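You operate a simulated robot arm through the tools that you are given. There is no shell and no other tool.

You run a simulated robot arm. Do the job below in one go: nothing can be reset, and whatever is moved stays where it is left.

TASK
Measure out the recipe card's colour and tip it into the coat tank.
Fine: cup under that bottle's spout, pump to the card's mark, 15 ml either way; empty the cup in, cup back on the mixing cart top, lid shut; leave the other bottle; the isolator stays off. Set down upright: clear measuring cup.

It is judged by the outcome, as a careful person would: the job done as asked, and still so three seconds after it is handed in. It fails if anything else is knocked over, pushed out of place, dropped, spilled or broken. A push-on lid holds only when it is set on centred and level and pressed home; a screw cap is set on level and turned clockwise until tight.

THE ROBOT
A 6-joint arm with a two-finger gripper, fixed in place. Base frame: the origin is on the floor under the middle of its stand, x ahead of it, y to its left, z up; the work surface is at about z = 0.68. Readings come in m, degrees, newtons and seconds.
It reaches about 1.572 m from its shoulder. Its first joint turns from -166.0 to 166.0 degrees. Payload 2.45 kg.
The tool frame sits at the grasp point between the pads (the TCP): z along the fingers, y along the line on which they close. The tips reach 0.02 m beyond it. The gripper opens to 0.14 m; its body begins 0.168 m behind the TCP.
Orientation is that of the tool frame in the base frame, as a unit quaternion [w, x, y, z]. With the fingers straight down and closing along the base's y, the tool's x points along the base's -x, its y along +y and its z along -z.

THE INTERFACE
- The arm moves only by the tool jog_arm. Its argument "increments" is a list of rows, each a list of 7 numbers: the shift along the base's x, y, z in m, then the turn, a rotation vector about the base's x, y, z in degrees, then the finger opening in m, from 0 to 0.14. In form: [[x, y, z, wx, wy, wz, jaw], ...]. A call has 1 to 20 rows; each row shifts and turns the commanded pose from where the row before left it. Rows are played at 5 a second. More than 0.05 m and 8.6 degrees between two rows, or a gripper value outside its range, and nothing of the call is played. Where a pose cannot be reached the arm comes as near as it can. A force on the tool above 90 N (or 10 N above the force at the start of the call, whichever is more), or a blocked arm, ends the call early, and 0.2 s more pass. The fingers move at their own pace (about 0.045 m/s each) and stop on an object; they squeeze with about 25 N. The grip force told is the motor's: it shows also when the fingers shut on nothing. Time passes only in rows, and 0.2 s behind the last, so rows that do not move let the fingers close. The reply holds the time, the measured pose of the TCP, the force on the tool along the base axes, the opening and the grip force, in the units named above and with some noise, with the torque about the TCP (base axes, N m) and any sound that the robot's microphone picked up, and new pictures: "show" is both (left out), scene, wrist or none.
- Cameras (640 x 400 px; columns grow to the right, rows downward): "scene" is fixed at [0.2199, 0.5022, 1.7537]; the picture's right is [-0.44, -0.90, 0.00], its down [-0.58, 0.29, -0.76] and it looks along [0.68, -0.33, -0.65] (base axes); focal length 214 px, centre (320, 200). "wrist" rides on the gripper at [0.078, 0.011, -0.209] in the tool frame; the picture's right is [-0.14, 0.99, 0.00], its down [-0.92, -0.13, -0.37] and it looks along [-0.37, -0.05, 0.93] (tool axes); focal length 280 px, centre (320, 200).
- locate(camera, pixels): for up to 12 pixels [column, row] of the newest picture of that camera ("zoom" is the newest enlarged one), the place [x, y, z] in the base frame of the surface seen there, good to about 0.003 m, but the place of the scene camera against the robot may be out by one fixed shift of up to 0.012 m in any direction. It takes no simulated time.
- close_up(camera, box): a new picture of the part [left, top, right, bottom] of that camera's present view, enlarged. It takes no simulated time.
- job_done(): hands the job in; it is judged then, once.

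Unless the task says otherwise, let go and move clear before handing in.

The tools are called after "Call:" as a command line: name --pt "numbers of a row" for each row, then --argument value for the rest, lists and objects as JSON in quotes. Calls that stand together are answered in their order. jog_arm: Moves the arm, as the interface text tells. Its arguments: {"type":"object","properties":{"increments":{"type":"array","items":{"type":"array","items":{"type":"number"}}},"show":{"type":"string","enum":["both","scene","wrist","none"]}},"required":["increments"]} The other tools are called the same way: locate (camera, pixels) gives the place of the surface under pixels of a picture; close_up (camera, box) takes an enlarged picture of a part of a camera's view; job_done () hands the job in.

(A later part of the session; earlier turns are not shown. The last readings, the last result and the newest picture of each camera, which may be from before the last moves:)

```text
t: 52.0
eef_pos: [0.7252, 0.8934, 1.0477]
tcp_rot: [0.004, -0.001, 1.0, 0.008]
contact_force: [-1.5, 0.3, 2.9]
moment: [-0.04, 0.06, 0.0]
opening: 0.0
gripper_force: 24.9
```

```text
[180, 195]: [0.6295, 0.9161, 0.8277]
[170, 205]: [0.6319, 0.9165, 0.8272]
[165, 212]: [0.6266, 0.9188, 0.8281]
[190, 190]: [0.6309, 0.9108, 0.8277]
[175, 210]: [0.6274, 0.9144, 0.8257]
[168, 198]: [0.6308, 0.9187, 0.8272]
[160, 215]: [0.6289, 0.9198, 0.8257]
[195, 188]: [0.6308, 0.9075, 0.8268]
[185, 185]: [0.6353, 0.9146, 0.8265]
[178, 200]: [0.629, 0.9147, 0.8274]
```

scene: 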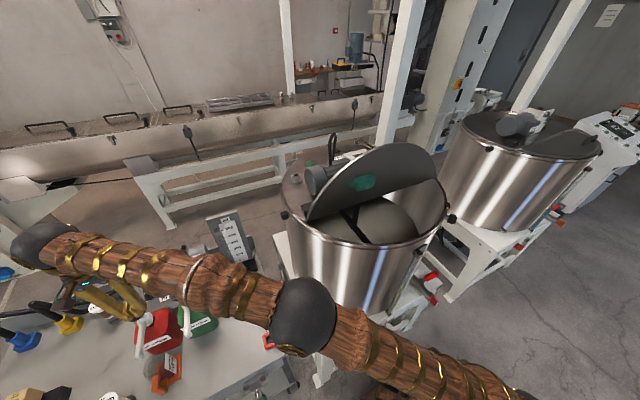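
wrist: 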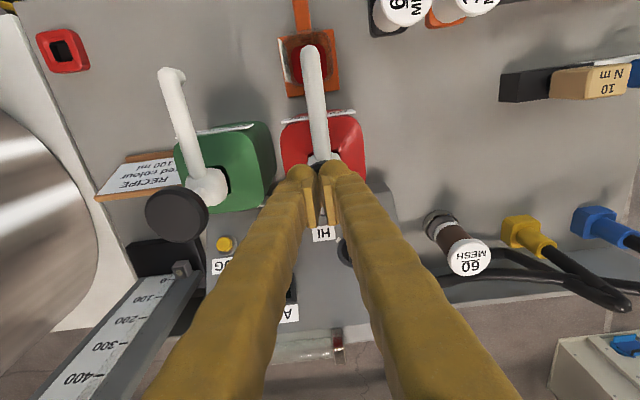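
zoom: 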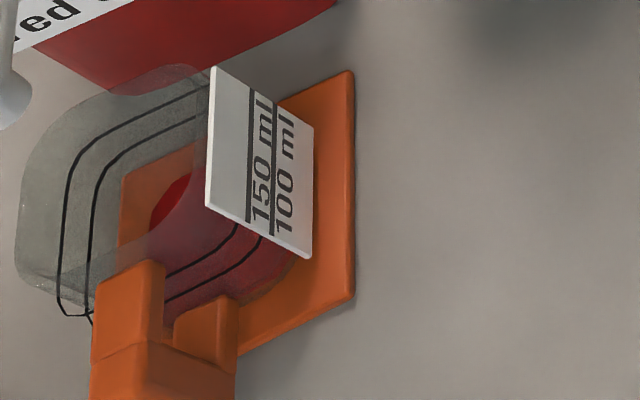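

Level is up 2 mm to ≈0.827 for a further 10 mm of stroke, with only 2.9 N. Continuing down to find the end of stroke.

Call:
jog_arm --pt "0 0 -0.005 0 0 0 0.0" --pt "0 0 -0.005 0 0 0 0.0" --pt "0 0 0 0 0 0 0.0" --show "none"

Call:
close_up --camera "scene" --box '[155, 345, 200, 390]'

Call:
locate --camera "zoom" --pixels '[[180, 195], [170, 205], [165, 212], [190, 190], [175, 210], [168, 198], [160, 215], [195, 188], [185, 185], [178, 200]]'

```text
t: 52.8
eef_pos: [0.7258, 0.8927, 1.0359]
tcp_rot: [0.003, 0.0, 1.0, 0.007]
contact_force: [1.9, -0.1, 4.4]
moment: [-0.04, 0.02, 0.01]
opening: 0.0061
gripper_force: 25.6
```

```text
8.89 times, centred on (178, 368) of scene
```

zoom: 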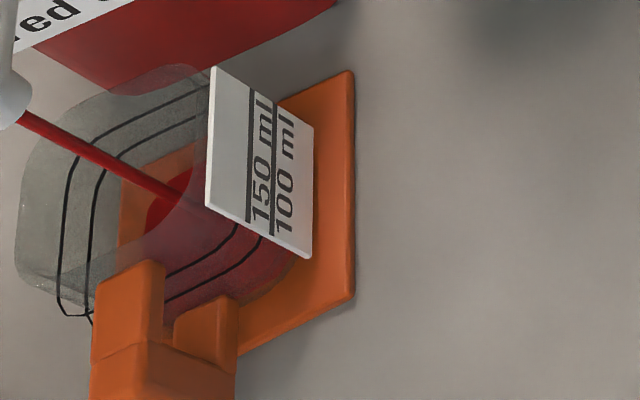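

```text
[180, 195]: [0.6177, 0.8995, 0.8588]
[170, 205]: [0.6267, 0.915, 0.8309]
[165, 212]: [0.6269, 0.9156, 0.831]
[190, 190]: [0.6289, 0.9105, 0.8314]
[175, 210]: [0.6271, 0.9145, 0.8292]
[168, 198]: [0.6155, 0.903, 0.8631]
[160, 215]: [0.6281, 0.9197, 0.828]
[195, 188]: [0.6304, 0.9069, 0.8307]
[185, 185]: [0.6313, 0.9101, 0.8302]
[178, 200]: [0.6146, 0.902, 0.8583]
```

The stream is falling inside the cup; level ≈0.830. But the jaw reads 6 mm open, so I'll check the fingertip contact on the knob.

Call:
jog_arm --pt "0 0 0 0 0 0 0.0" --show "both"

Call:
close_up --camera "wrist" --box '[260, 100, 390, 230]'

Call:
close_up --camera "scene" --box '[90, 270, 190, 370]'

```text
t: 53.2
eef_pos: [0.7244, 0.8927, 1.0357]
tcp_rot: [0.003, -0.001, 1.0, 0.008]
contact_force: [1.6, -1.2, 4.2]
moment: [-0.03, 0.01, 0.0]
opening: 0.0061
gripper_force: 25.0
```

scene: 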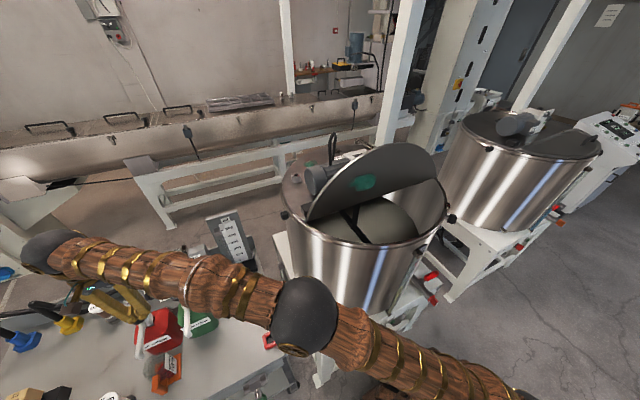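
wrist: 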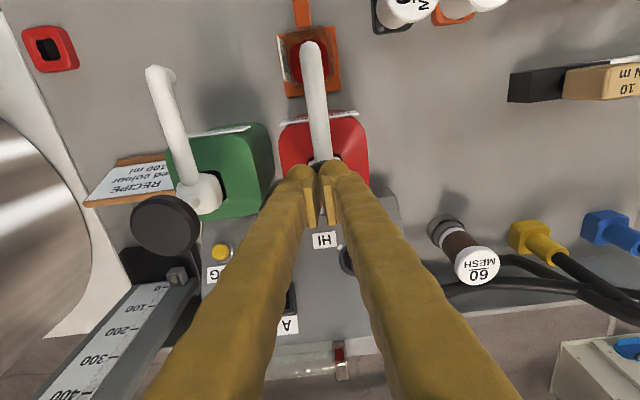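

```text
3.08 times, centred on (325, 165) of wrist
```

zoom: 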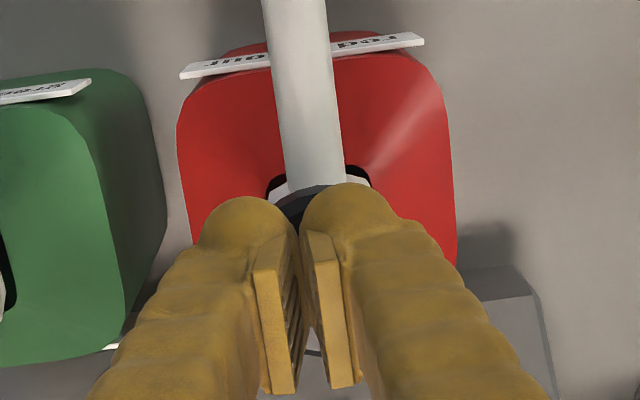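

```text
4.00 times, centred on (140, 320) of scene
```

zoom: 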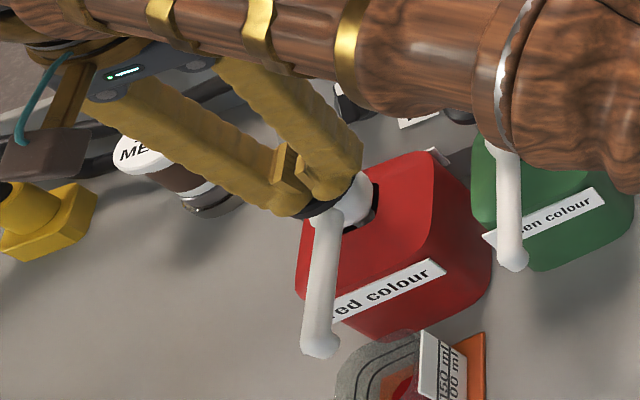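

The fingertips still sit on the knob; stroke so far gave level ≈0.830. I'll rise to let the knob return and see that the jaw closes again.

Call:
jog_arm --pt "0 0 0.012 0 0 0 0.0" --pt "0 0 0.012 0 0 0 0.0" --pt "0 0 0.012 0 0 0 0.0" --pt "0 0 0.012 0 0 0 0.0" --pt "0 0 0 0 0 0 0.0" --show "wrist"

Call:
close_up --camera "wrist" --box '[260, 100, 390, 230]'

Call:
close_up --camera "scene" --box '[90, 270, 190, 370]'

Call:
close_up --camera "scene" --box '[155, 345, 200, 390]'

Call:
locate --camera "zoom" --pixels '[[180, 195], [170, 205], [165, 212], [190, 190], [175, 210], [168, 198], [160, 215], [195, 188], [185, 185], [178, 200]]'

```text
t: 54.4
eef_pos: [0.7249, 0.8934, 1.0867]
tcp_rot: [0.003, -0.001, 1.0, 0.007]
contact_force: [0.4, -0.3, 0.6]
moment: [-0.08, 0.02, -0.04]
opening: 0.0
gripper_force: 24.8
```

wrist: 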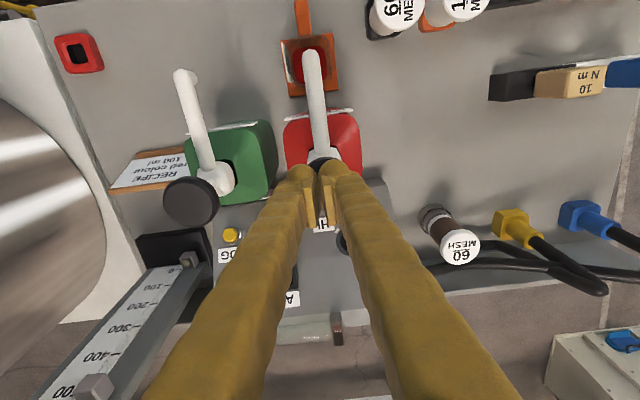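

```text
3.08 times, centred on (325, 165) of wrist
```

zoom: 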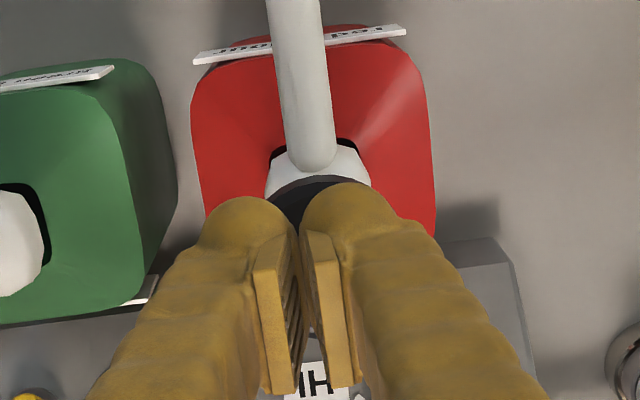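

```text
4.00 times, centred on (140, 320) of scene
```

zoom: 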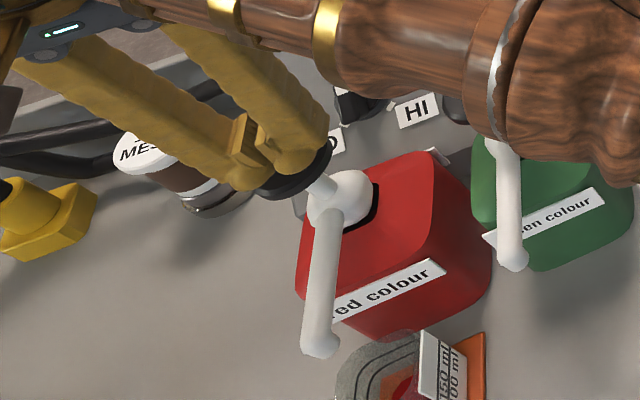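

```text
8.89 times, centred on (178, 368) of scene
```

zoom: 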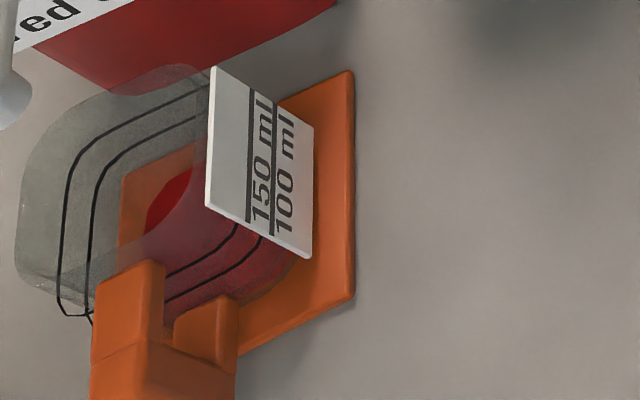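

```text
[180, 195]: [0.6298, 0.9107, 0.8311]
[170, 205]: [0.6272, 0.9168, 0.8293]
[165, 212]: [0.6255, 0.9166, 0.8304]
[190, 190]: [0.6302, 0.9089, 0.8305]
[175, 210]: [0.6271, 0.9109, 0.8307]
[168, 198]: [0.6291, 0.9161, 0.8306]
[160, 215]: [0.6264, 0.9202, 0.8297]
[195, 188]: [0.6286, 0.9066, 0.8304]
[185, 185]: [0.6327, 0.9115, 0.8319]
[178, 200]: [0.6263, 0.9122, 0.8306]
```

After one full stroke the level is ≈0.8305 (floor ≈0.821, target line 0.8604), so about four more strokes are needed. The jaw closed again and the knob returned. Performing stroke two with the same depth.

Call:
jog_arm --pt "0 0 -0.012 0 0 0 0.0" --pt "0 0 -0.01 0 0 0 0.0" --pt "0 0 -0.01 0 0 0 0.0" --pt "0 0 -0.01 0 0 0 0.0" --pt "0 0 -0.008 0 0 0 0.0" --pt "0 0 0 0 0 0 0.0" --pt "0 0 0 0 0 0 0.0" --pt "0 0 0.008 0 0 0 0.0" --pt "0 0 0.01 0 0 0 0.0" --pt "0 0 0.01 0 0 0 0.0" --pt "0 0 0.01 0 0 0 0.0" --pt "0 0 0.012 0 0 0 0.0" --pt "0 0 0 0 0 0 0.0" --pt "0 0 0 0 0 0 0.0" --show "wrist"

Call:
close_up --camera "scene" --box '[155, 345, 200, 390]'

Call:
locate --camera "zoom" --pixels '[[180, 195], [170, 205], [165, 212], [190, 190], [175, 210], [168, 198], [160, 215], [195, 188], [185, 185], [178, 200]]'

```text
t: 57.4
eef_pos: [0.7268, 0.8921, 1.0847]
tcp_rot: [0.002, 0.0, 1.0, 0.007]
contact_force: [-0.6, 0.3, 0.1]
moment: [0.0, -0.01, -0.01]
opening: 0.0
gripper_force: 24.5
```

wrist: 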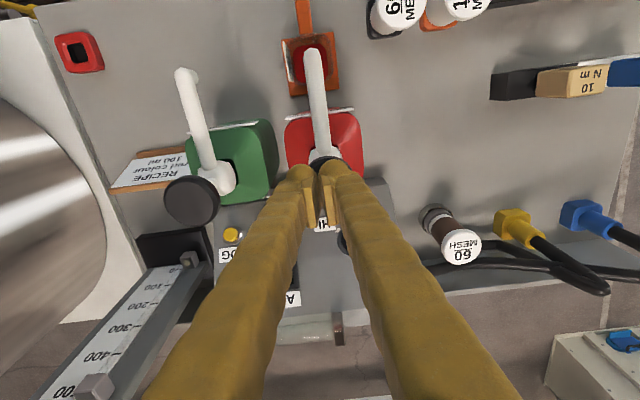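

```text
8.89 times, centred on (178, 368) of scene
```

zoom: 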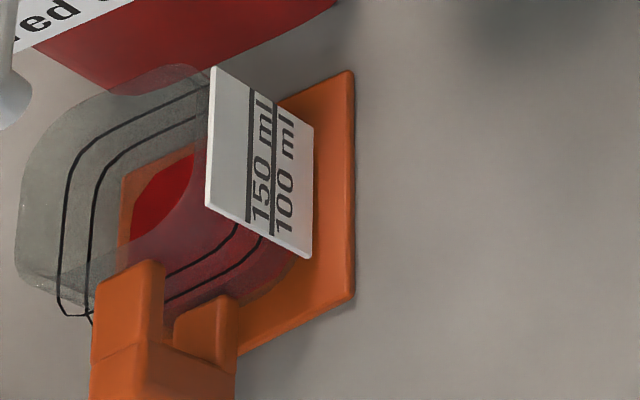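

```text
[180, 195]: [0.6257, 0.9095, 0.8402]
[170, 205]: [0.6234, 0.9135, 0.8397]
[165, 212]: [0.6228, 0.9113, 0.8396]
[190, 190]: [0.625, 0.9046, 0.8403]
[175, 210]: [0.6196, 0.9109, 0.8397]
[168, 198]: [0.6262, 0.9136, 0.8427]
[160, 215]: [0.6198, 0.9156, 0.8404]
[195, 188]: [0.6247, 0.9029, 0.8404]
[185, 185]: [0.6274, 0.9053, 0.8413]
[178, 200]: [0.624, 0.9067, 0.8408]
```

Level rose 10 mm to ≈0.8405, so each stroke is about 25 ml. Performing stroke three.

Call:
jog_arm --pt "0 0 -0.01 0 0 0 0.0" --pt "0 0 -0.01 0 0 0 0.0" --pt "0 0 -0.01 0 0 0 0.0" --pt "0 0 -0.01 0 0 0 0.0" --pt "0 0 -0.008 0 0 0 0.0" --pt "0 0 0 0 0 0 0.0" --pt "0 0 0 0 0 0 0.0" --pt "0 0 0.008 0 0 0 0.0" --pt "0 0 0.01 0 0 0 0.0" --pt "0 0 0.01 0 0 0 0.0" --pt "0 0 0.01 0 0 0 0.0" --pt "0 0 0.01 0 0 0 0.0" --pt "0 0 0 0 0 0 0.0" --pt "0 0 0 0 0 0 0.0" --show "wrist"

Call:
close_up --camera "scene" --box '[155, 345, 200, 390]'

Call:
locate --camera "zoom" --pixels '[[180, 195], [170, 205], [165, 212], [190, 190], [175, 210], [168, 198], [160, 215], [195, 188], [185, 185], [178, 200]]'

```text
t: 60.4
eef_pos: [0.7247, 0.8949, 1.0846]
tcp_rot: [0.002, -0.001, 1.0, 0.006]
contact_force: [-0.2, -0.5, 0.1]
moment: [-0.03, 0.0, 0.01]
opening: 0.0
gripper_force: 25.2
```

wrist: 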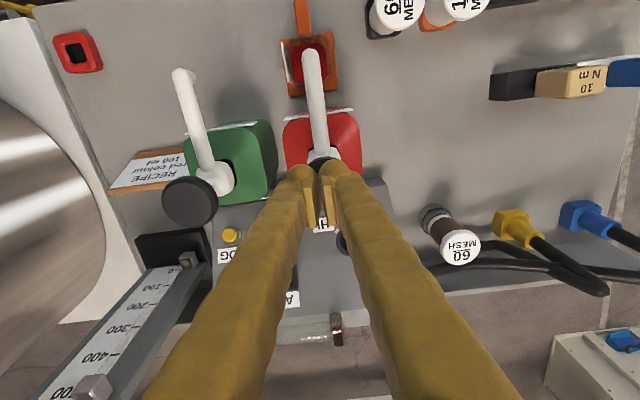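

```text
8.89 times, centred on (178, 368) of scene
```

zoom: 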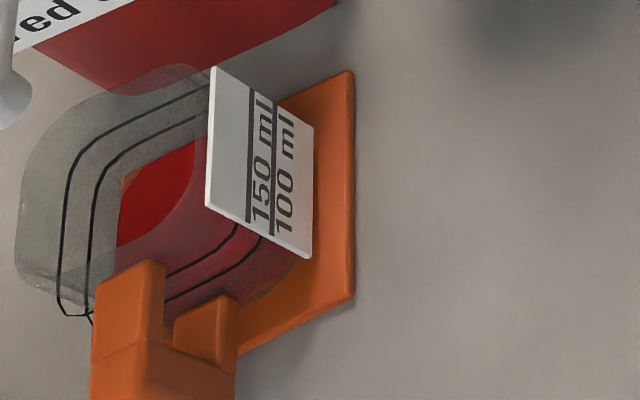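

```text
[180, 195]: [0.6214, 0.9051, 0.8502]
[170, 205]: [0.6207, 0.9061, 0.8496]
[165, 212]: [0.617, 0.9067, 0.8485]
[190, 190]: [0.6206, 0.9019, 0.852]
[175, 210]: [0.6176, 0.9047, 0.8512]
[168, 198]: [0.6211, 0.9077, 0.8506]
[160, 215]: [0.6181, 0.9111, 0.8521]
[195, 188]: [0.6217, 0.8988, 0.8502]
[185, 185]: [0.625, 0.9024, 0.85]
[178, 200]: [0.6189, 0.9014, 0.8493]
```

Level is now ≈0.8504; one more 10 mm stroke should bring it right to the 100 ml line at 0.8604. Performing stroke four.

Call:
jog_arm --pt "0 0 -0.01 0 0 0 0.0" --pt "0 0 -0.01 0 0 0 0.0" --pt "0 0 -0.01 0 0 0 0.0" --pt "0 0 -0.01 0 0 0 0.0" --pt "0 0 -0.008 0 0 0 0.0" --pt "0 0 0 0 0 0 0.0" --pt "0 0 0 0 0 0 0.0" --pt "0 0 0.008 0 0 0 0.0" --pt "0 0 0.01 0 0 0 0.0" --pt "0 0 0.01 0 0 0 0.0" --pt "0 0 0.01 0 0 0 0.0" --pt "0 0 0.01 0 0 0 0.0" --pt "0 0 0 0 0 0 0.0" --pt "0 0 0 0 0 0 0.0" --show "wrist"

Call:
close_up --camera "scene" --box '[155, 345, 200, 390]'

Call:
locate --camera "zoom" --pixels '[[180, 195], [170, 205], [165, 212], [190, 190], [175, 210], [168, 198], [160, 215], [195, 188], [185, 185], [178, 200], [272, 150], [272, 200]]'

```text
t: 63.4
eef_pos: [0.7269, 0.8925, 1.0836]
tcp_rot: [0.003, -0.001, 1.0, 0.007]
contact_force: [-0.5, -1.1, 0.4]
moment: [-0.01, 0.03, 0.02]
opening: 0.0
gripper_force: 24.9
```

wrist: 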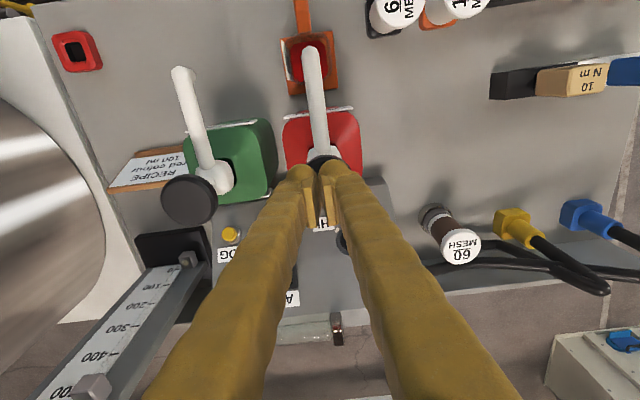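

```text
8.89 times, centred on (178, 368) of scene
```

zoom: 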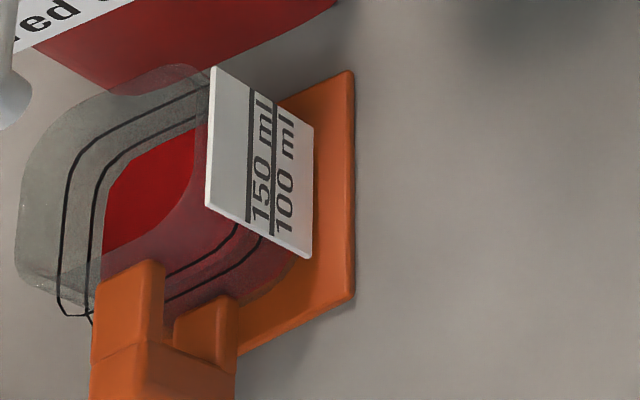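

```text
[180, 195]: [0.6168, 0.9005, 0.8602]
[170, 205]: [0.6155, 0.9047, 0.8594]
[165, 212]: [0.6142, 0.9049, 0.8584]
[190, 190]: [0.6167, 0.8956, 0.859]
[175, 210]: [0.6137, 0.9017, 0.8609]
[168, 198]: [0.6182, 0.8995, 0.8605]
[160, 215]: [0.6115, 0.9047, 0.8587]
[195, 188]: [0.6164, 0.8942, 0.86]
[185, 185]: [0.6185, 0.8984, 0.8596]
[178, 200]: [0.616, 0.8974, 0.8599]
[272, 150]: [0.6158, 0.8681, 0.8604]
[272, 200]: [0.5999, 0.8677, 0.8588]
```

The liquid is at z≈0.860, right on the 100 ml line (0.860). Now I'll leave the pump and return above the cup's handle with the jaw open to 0.05.

Call:
jog_arm --pt "0 0 0.03 0 0 0 0.0" --pt "-0.03 0.001 0.02 0 0 0 0.0" --pt "-0.043 0.001 0.015 0 0 0 0.0" --pt "-0.043 0.001 0.005 0 0 0 0.0" --pt "-0.043 0.001 0 0 0 0 0.03" --pt "-0.013 0.001 0 0 0 0 0.05" --pt "0 0 0 0 0 0 0.05" --pt "0 0 0 0 0 0 0.05"

Call:
close_up --camera "wrist" --box '[250, 100, 410, 260]'

```text
t: 65.2
eef_pos: [0.5526, 0.8989, 1.1527]
tcp_rot: [0.003, 0.0, 1.0, 0.007]
contact_force: [-0.4, 0.7, -0.2]
moment: [-0.03, -0.02, 0.01]
opening: 0.0502
gripper_force: 0.1
```

scene: 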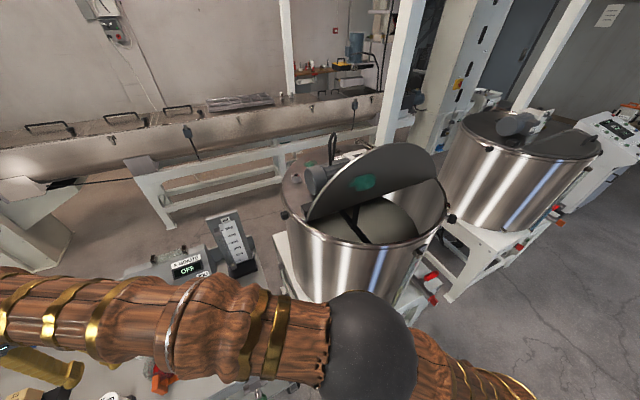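
wrist: 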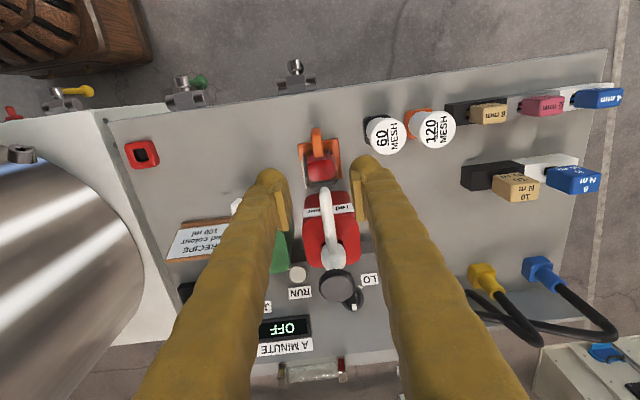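

```text
2.50 times, centred on (330, 180) of wrist
```

zoom: 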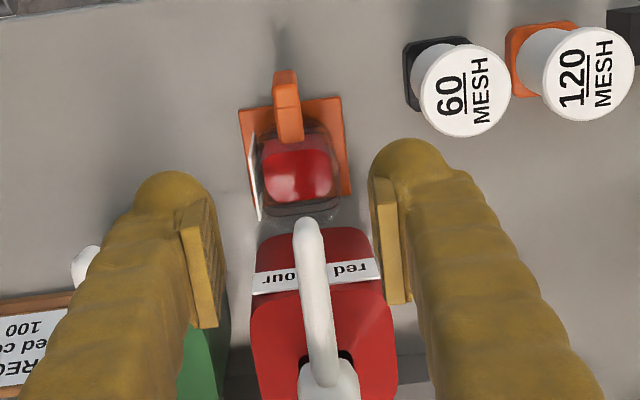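

The cup with red liquid is in place and the jaw straddles the handle line at (0.5526, 0.8989). Descending to the grasp height.

Call:
jog_arm --pt "0.001 0 -0.04 0 0 0 0.05" --pt "0.001 0 -0.04 0 0 0 0.05" --pt "0 0 -0.04 0 0 0 0.05" --pt "0 0 -0.04 0 0 0 0.05" --pt "0 0 -0.04 0 0 0 0.05" --pt "0 0 -0.04 0 0 0 0.05" --pt "0 0 -0.03 0 0 0 0.05" --pt "0 0 -0.02 0 0 0 0.05" --pt "0 0 -0.01 0 0 0 0.05" --pt "0 0 0 0 0 0 0.05" --show "wrist"

Call:
close_up --camera "wrist" --box '[250, 150, 410, 320]'

Call:
locate --camera "wrist" --pixels '[[319, 185], [320, 195], [321, 205], [322, 215], [323, 225], [324, 235]]'

```text
t: 67.4
eef_pos: [0.5561, 0.899, 0.8563]
tcp_rot: [0.003, -0.001, 1.0, 0.007]
contact_force: [0.6, 0.6, 0.2]
moment: [0.03, 0.0, -0.02]
opening: 0.05
gripper_force: 0.1
```

wrist: 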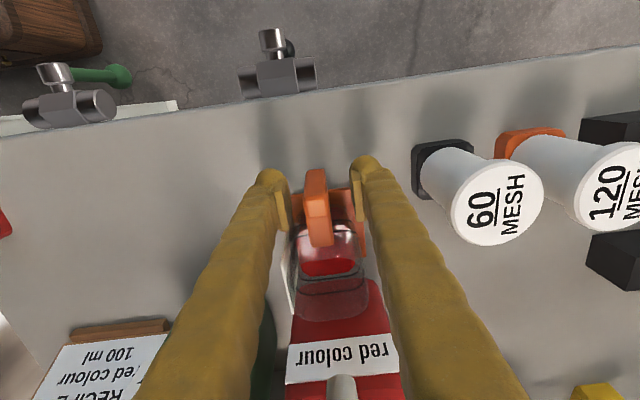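

```text
2.35 times, centred on (330, 235) of wrist
```

zoom: 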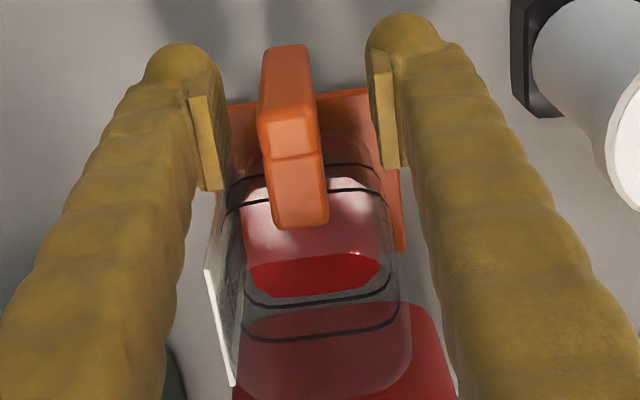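

```text
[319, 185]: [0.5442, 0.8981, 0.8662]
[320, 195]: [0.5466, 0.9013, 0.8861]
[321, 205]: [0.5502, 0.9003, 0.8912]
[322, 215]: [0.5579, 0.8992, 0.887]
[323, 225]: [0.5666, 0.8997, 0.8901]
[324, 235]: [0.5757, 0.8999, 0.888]
```

Handle centred at (≈0.554, 0.899). I'll go 5 mm deeper, then close gradually.

Call:
jog_arm --pt "-0.002 0 -0.005 0 0 0 0.05" --pt "0 0 0 0 0 0 0.03" --pt "0 0 0 0 0 0 0.02" --pt "0 0 0 0 0 0 0.015" --pt "0 0 0 0 0 0 0.01" --pt "0 0 0 0 0 0 0.0" --pt "0 0 0 0 0 0 0.0" --pt "0 0 0 0 0 0 0.0" --show "wrist"

```text
t: 69.2
eef_pos: [0.5534, 0.899, 0.85]
tcp_rot: [0.003, -0.001, 1.0, 0.007]
contact_force: [-0.1, -0.2, 0.0]
moment: [-0.02, 0.0, 0.01]
opening: 0.0171
gripper_force: 24.6
```

wrist: 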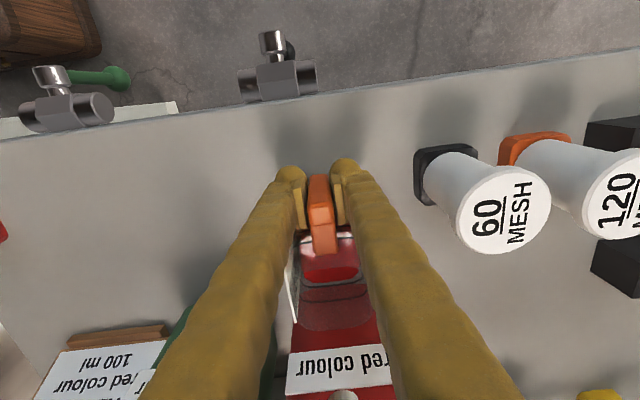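

Gripped at 17.1 mm with 24.6 N. Lifting a few millimetres very slowly and watching the force.

Call:
jog_arm --pt "0 0 0.001 0 0 0 0.0" --pt "0 0 0.001 0 0 0 0.0" --pt "0 0 0.002 0 0 0 0.0" --pt "0 0 0.002 0 0 0 0.0" --pt "0 0 0.002 0 0 0 0.0" --pt "0 0 0.002 0 0 0 0.0" --pt "0 0 0 0 0 0 0.0" --show "wrist"

Call:
close_up --camera "wrist" --box '[250, 150, 410, 320]'

Call:
locate --camera "wrist" --pixels '[[319, 185], [320, 195], [321, 205], [322, 215], [323, 225], [324, 235], [325, 245]]'

```text
t: 70.8
eef_pos: [0.5528, 0.8984, 0.8598]
tcp_rot: [0.003, -0.001, 1.0, 0.007]
contact_force: [-0.6, 0.5, -1.4]
moment: [-0.02, 0.11, 0.0]
opening: 0.0171
gripper_force: 24.9
```

wrist: 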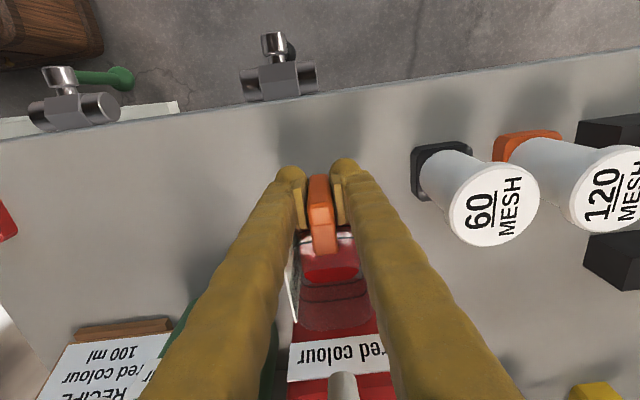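

```text
2.35 times, centred on (330, 235) of wrist
```

zoom: 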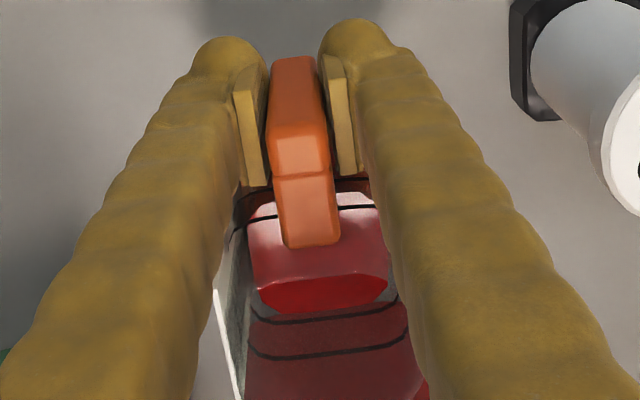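

```text
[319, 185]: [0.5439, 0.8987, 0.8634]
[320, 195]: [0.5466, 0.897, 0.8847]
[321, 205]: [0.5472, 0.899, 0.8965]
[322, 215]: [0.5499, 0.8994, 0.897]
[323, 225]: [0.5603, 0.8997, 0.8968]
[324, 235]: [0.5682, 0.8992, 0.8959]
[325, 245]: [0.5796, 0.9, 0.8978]
```

The handle top rose to z≈0.897 and the tool carries −1.4 N, so the full cup is held. I'll retract 5 cm slowly, then slide low toward −y to clear the spouts.

Call:
jog_arm --pt "-0.006 0 0.001 0 0 0 0.0" --pt "-0.01 0 0.001 0 0 0 0.0" --pt "-0.01 0 0.001 0 0 0 0.0" --pt "-0.01 0 0.001 0 0 0 0.0" --pt "-0.01 0 0.001 0 0 0 0.0" --pt "-0.006 0 0 0 0 0 0.0" --pt "0 -0.006 0 0 0 0 0.0" --pt "0 -0.012 0 0 0 0 0.0" --pt "0 -0.012 0 0 0 0 0.0" --pt "0 -0.012 0 0 0 0 0.0" --pt "0 -0.012 0 0 0 0 0.0" --pt "0 -0.006 0 0 0 0 0.0" --pt "0 0 0 0 0 0 0.0" --show "wrist"

Call:
close_up --camera "wrist" --box '[250, 150, 410, 320]'

```text
t: 73.6
eef_pos: [0.5016, 0.8381, 0.8643]
tcp_rot: [0.003, -0.001, 1.0, 0.007]
contact_force: [-0.1, 0.4, -1.8]
moment: [-0.01, 0.1, 0.02]
opening: 0.017
gripper_force: 25.5
```

wrist: 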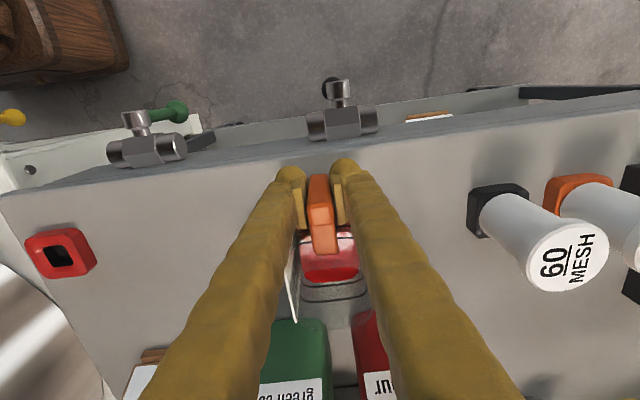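

```text
2.35 times, centred on (330, 235) of wrist
```

zoom: 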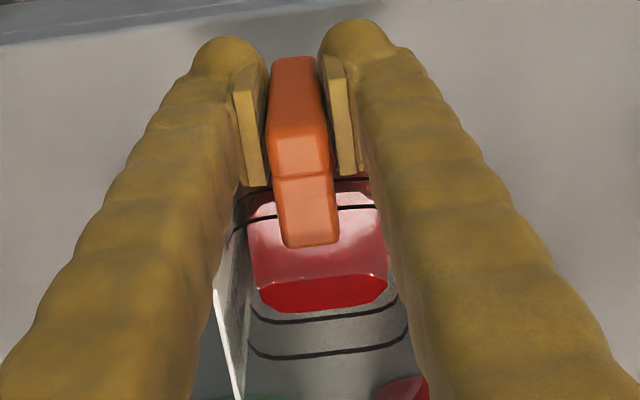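

No slip, the grip image is identical. Continuing low along −y past the green spout to y≈0.66.

Call:
jog_arm --pt "0 -0.006 0 0 0 0 0.0" --pt "0 -0.012 0 0 0 0 0.0" --pt "0 -0.015 0 0 0 0 0.0" --pt "0 -0.015 0 0 0 0 0.0" --pt "0 -0.015 0 0 0 0 0.0" --pt "0 -0.015 0 0 0 0 0.0" --pt "0 -0.015 0 0 0 0 0.0" --pt "0 -0.015 0 0 0 0 0.0" --pt "0 -0.015 0 0 0 0 0.0" --pt "0 -0.015 0 0 0 0 0.0" --pt "0 -0.015 0 0 0 0 0.0" --pt "0 -0.015 0 0 0 0 0.0" --pt "0 -0.008 0 0 0 0 0.0" --pt "0 0 0 0 0 0 0.0" --pt "0 0 0.005 0 0 0 0.0" --pt "0 0 0.01 0 0 0 0.0" --pt "0 0 0.01 0 0 0 0.0" --pt "0 0 0.01 0 0 0 0.0" --pt "0 0 0.005 0 0 0 0.0" --pt "0 0 0 0 0 0 0.0" --show "wrist"

Call:
close_up --camera "wrist" --box '[250, 150, 410, 320]'

```text
t: 77.8
eef_pos: [0.5026, 0.662, 0.9034]
tcp_rot: [0.003, -0.001, 1.0, 0.008]
contact_force: [-1.2, 1.3, -1.4]
moment: [0.01, 0.13, 0.02]
opening: 0.0168
gripper_force: 25.1
```

wrist: 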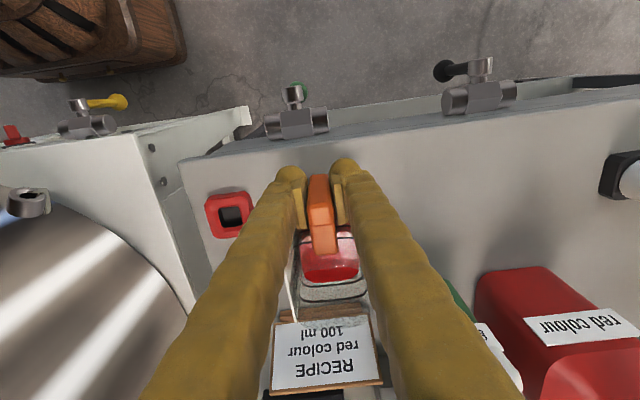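

```text
2.35 times, centred on (330, 235) of wrist
```

zoom: 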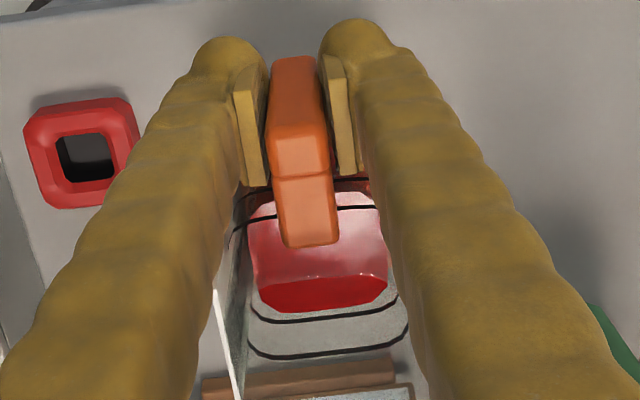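

Still no slip. Lifting vertically at a gentle pace to about z 1.35.

Call:
jog_arm --pt "0 0 0.008 0 0 0 0.0" --pt "0 0 0.015 0 0 0 0.0" --pt "0 0 0.022 0 0 0 0.0" --pt "0 0 0.025 0 0 0 0.0" --pt "0 0 0.025 0 0 0 0.0" --pt "0 0 0.025 0 0 0 0.0" --pt "0 0 0.025 0 0 0 0.0" --pt "0 0 0.025 0 0 0 0.0" --pt "0 0 0.025 0 0 0 0.0" --pt "0 0 0.025 0 0 0 0.0" --pt "0 0 0.025 0 0 0 0.0" --pt "0 0 0.025 0 0 0 0.0" --pt "0 0 0.025 0 0 0 0.0" --pt "0 0 0.025 0 0 0 0.0" --pt "0 0 0.025 0 0 0 0.0" --pt "0 0 0.025 0 0 0 0.0" --pt "0 0 0.025 0 0 0 0.0" --pt "0 0 0.025 0 0 0 0.0" --pt "0 0 0.015 0 0 0 0.0" --pt "0 0 0.008 0 0 0 0.0" --show "both"

Call:
close_up --camera "wrist" --box '[250, 150, 410, 320]'

```text
t: 82.0
eef_pos: [0.5027, 0.6611, 1.3468]
tcp_rot: [0.003, -0.001, 1.0, 0.007]
contact_force: [-0.3, 0.2, -2.1]
moment: [0.0, 0.1, -0.04]
opening: 0.0171
gripper_force: 24.5
```

scene: 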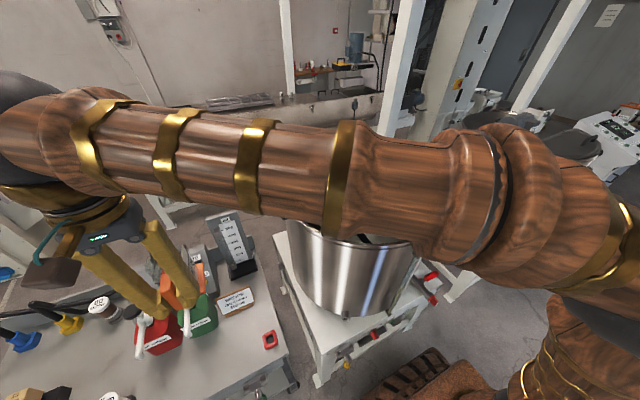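
wrist: 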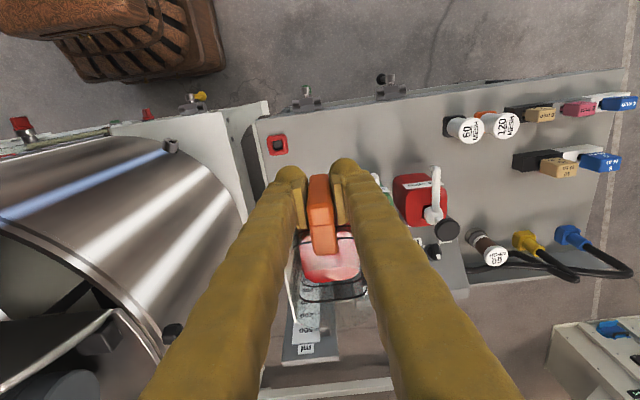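

```text
2.35 times, centred on (330, 235) of wrist
```

zoom: 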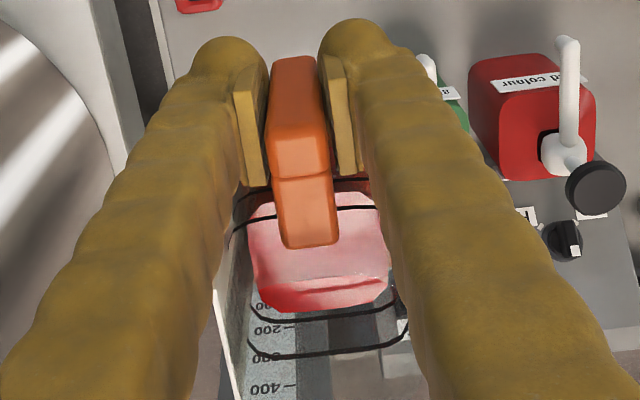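

Only about 1 mm creep in the grip. I'll now carry the cup across to above the tank opening, rising to z≈1.43 and yawing −15° for the rehearsed pour.

Call:
jog_arm --pt "0 -0.008 0.003 0 0 0 0.0" --pt "0 -0.016 0.005 0 0 0 0.0" --pt "0 -0.025 0.006 0 0 -0.5 0.0" --pt "0 -0.03 0.006 0 0 -1 0.0" --pt "0 -0.032 0.006 0 0 -1 0.0" --pt "0 -0.032 0.006 0 0 -1 0.0" --pt "0 -0.032 0.006 0 0 -1 0.0" --pt "0 -0.032 0.006 0 0 -1 0.0" --pt "0 -0.032 0.006 0 0 -1 0.0" --pt "0 -0.032 0.006 0 0 -1 0.0" --pt "0 -0.032 0.006 0 0 -1 0.0" --pt "0 -0.032 0.006 0 0 -1 0.0" --pt "0 -0.032 0.006 0 0 -1 0.0" --pt "0 -0.032 0.006 0 0 -1 0.0" --pt "0 -0.032 0.004 0 0 -1 0.0" --pt "0 -0.032 0 0 0 -1 0.0" --pt "0 -0.03 0 0 0 -1 0.0" --pt "0 -0.02 0 0 0 -0.5 0.0" --pt "0 -0.012 0 0 0 0 0.0" --pt "0 -0.006 0 0 0 0 0.0" --show "both"

Call:
close_up --camera "wrist" --box '[250, 150, 410, 320]'

Call:
close_up --camera "scene" --box '[270, 40, 490, 260]'

```text
t: 86.2
eef_pos: [0.5008, 0.1307, 1.4329]
tcp_rot: [0.003, 0.13, 0.992, 0.006]
contact_force: [0.5, -1.2, -1.4]
moment: [0.04, 0.09, -0.02]
opening: 0.0168
gripper_force: 24.7
```

scene: 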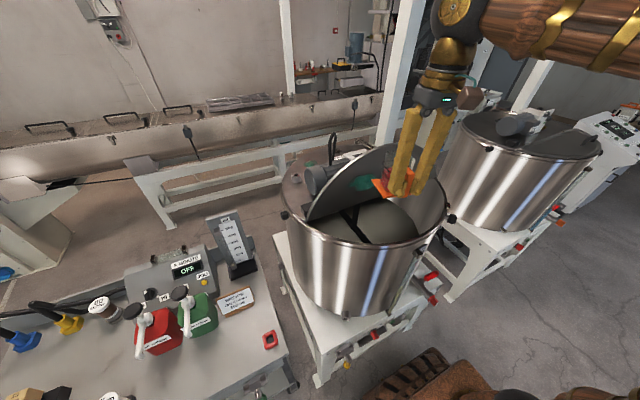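
wrist: 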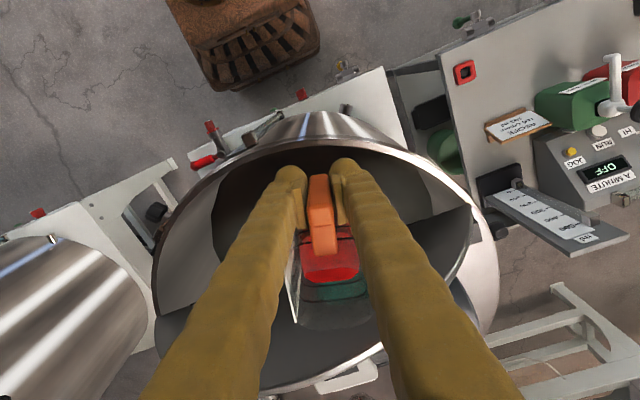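

```text
2.35 times, centred on (330, 235) of wrist
```

zoom: 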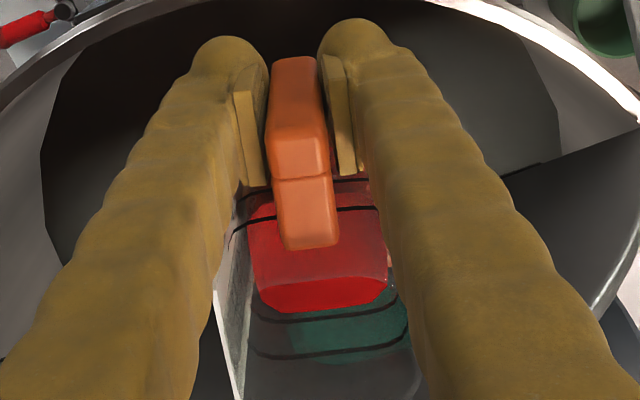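

```text
1.82 times, centred on (380, 150) of scene
```

zoom: 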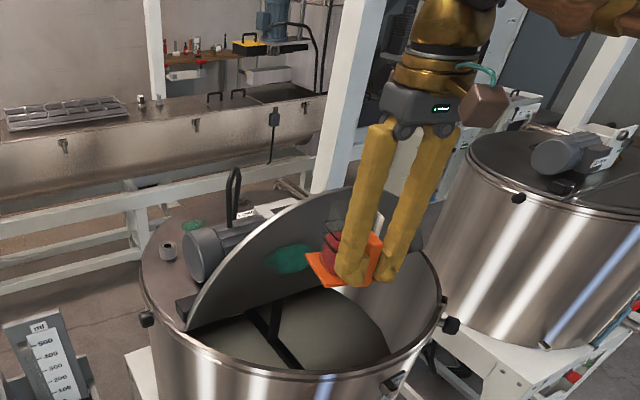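

The full cup is above the opening (centre ≈0.562, 0.114) with the lid clear behind it. I'll lower slightly, shift +1 cm, and begin tilting toward −y to about 36°.

Call:
jog_arm --pt "0.003 0 -0.01 0 0 0 0.0" --pt "0.004 0 -0.015 0 0 0 0.0" --pt "0.003 0 -0.01 0 0 0 0.0" --pt "0 0 -0.005 2.9 -0.78 0 0.0" --pt "0 0 0 4.83 -1.3 0 0.0" --pt "0 0 0 5.8 -1.55 0 0.0" --pt "0 0 0 5.8 -1.55 0 0.0" --pt "0 0 0 5.8 -1.55 0 0.0" --pt "0 0 0 5.8 -1.55 0 0.0" --pt "0 0 0 3.86 -1.04 0 0.0" --pt "0 0 0 0 0 0 0.0" --show "both"

Call:
close_up --camera "scene" --box '[300, 80, 480, 240]'

Call:
close_up --camera "wrist" --box '[250, 150, 410, 320]'

```text
t: 88.6
eef_pos: [0.511, 0.1296, 1.3925]
tcp_rot: [0.044, 0.124, 0.94, 0.314]
contact_force: [0.6, -0.8, -2.7]
moment: [0.02, 0.06, 0.01]
opening: 0.0171
gripper_force: 25.1
```

scene: 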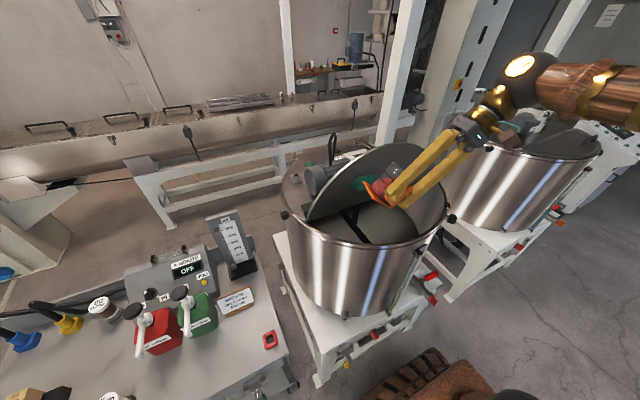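
wrist: 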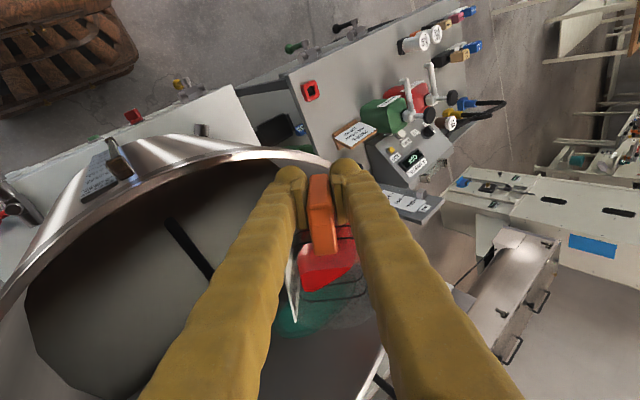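

```text
2.50 times, centred on (390, 160) of scene
```

zoom: 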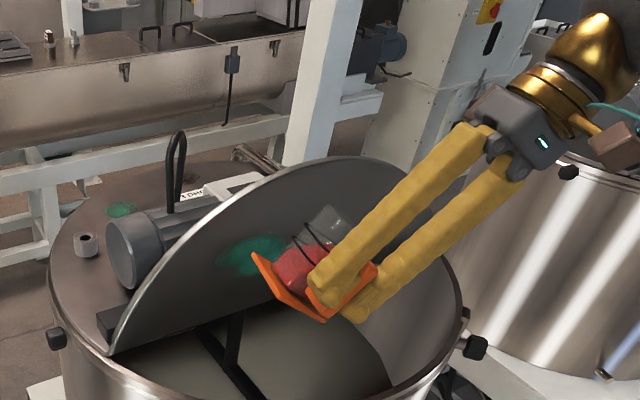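

```text
2.35 times, centred on (330, 235) of wrist
```

zoom: 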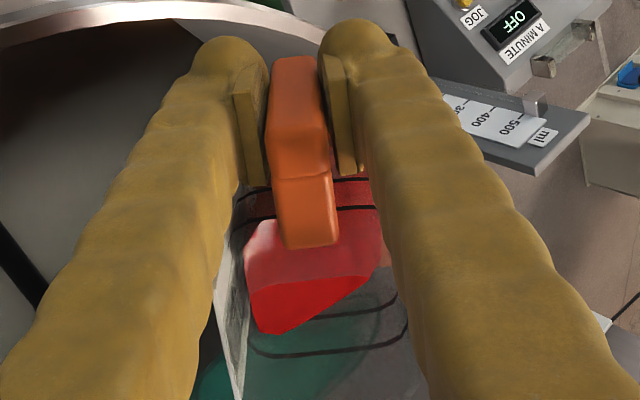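

Liquid is shifting toward the −y wall (the label side), still contained. Continuing the tilt slowly at 4° per row.

Call:
jog_arm --pt "0 0 0 3.86 -1.04 0 0.0" --pt "0 0 0 3.86 -1.04 0 0.0" --pt "0 0 0 3.86 -1.04 0 0.0" --pt "0 0 0 3.86 -1.04 0 0.0" --pt "0 0 0 3.86 -1.04 0 0.0" --pt "0 0 0 3.86 -1.04 0 0.0" --pt "0 0 0 3.86 -1.04 0 0.0" --pt "0 0 0 0 0 0 0.0" --show "both"

Call:
close_up --camera "scene" --box '[300, 80, 480, 240]'

Call:
close_up --camera "wrist" --box '[250, 150, 410, 320]'

```text
t: 90.4
eef_pos: [0.512, 0.1354, 1.3888]
tcp_rot: [0.069, 0.108, 0.837, 0.532]
contact_force: [0.9, -0.3, -2.0]
moment: [0.02, 0.07, -0.01]
opening: 0.0169
gripper_force: 24.8
```

scene: 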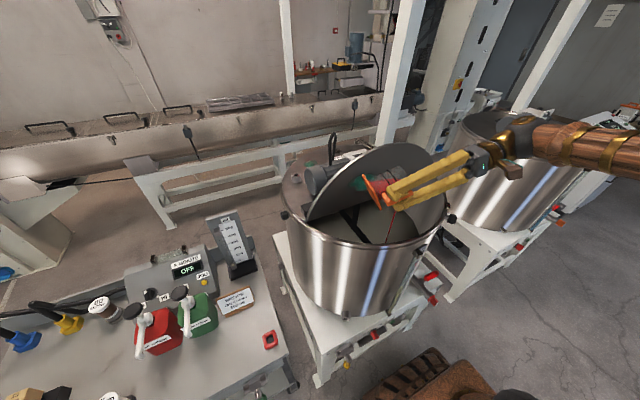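
wrist: 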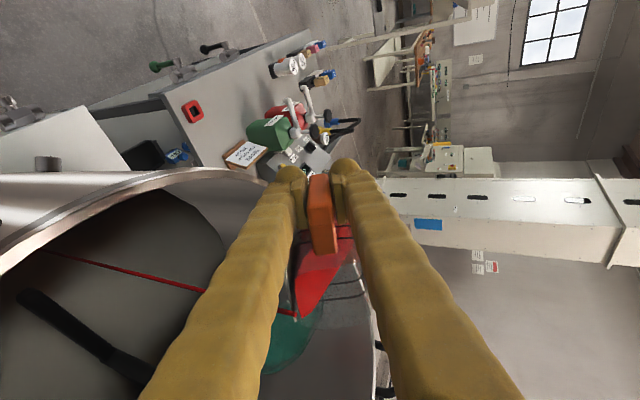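

```text
2.50 times, centred on (390, 160) of scene
```

zoom: 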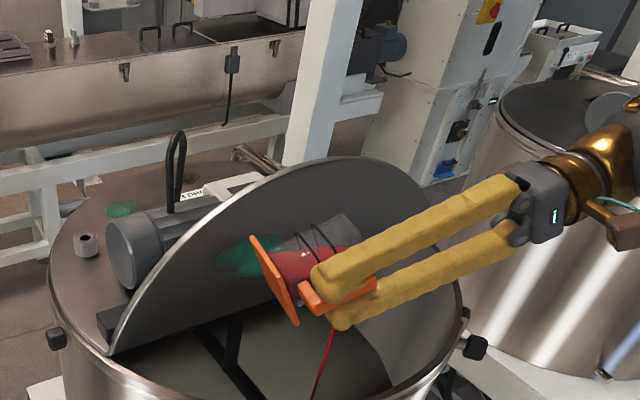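

```text
2.35 times, centred on (330, 235) of wrist
```

zoom: 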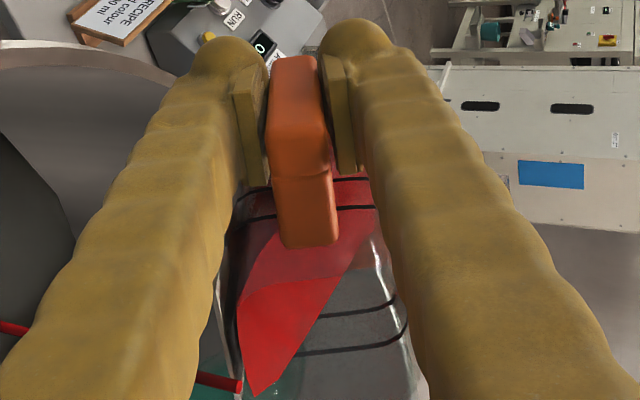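

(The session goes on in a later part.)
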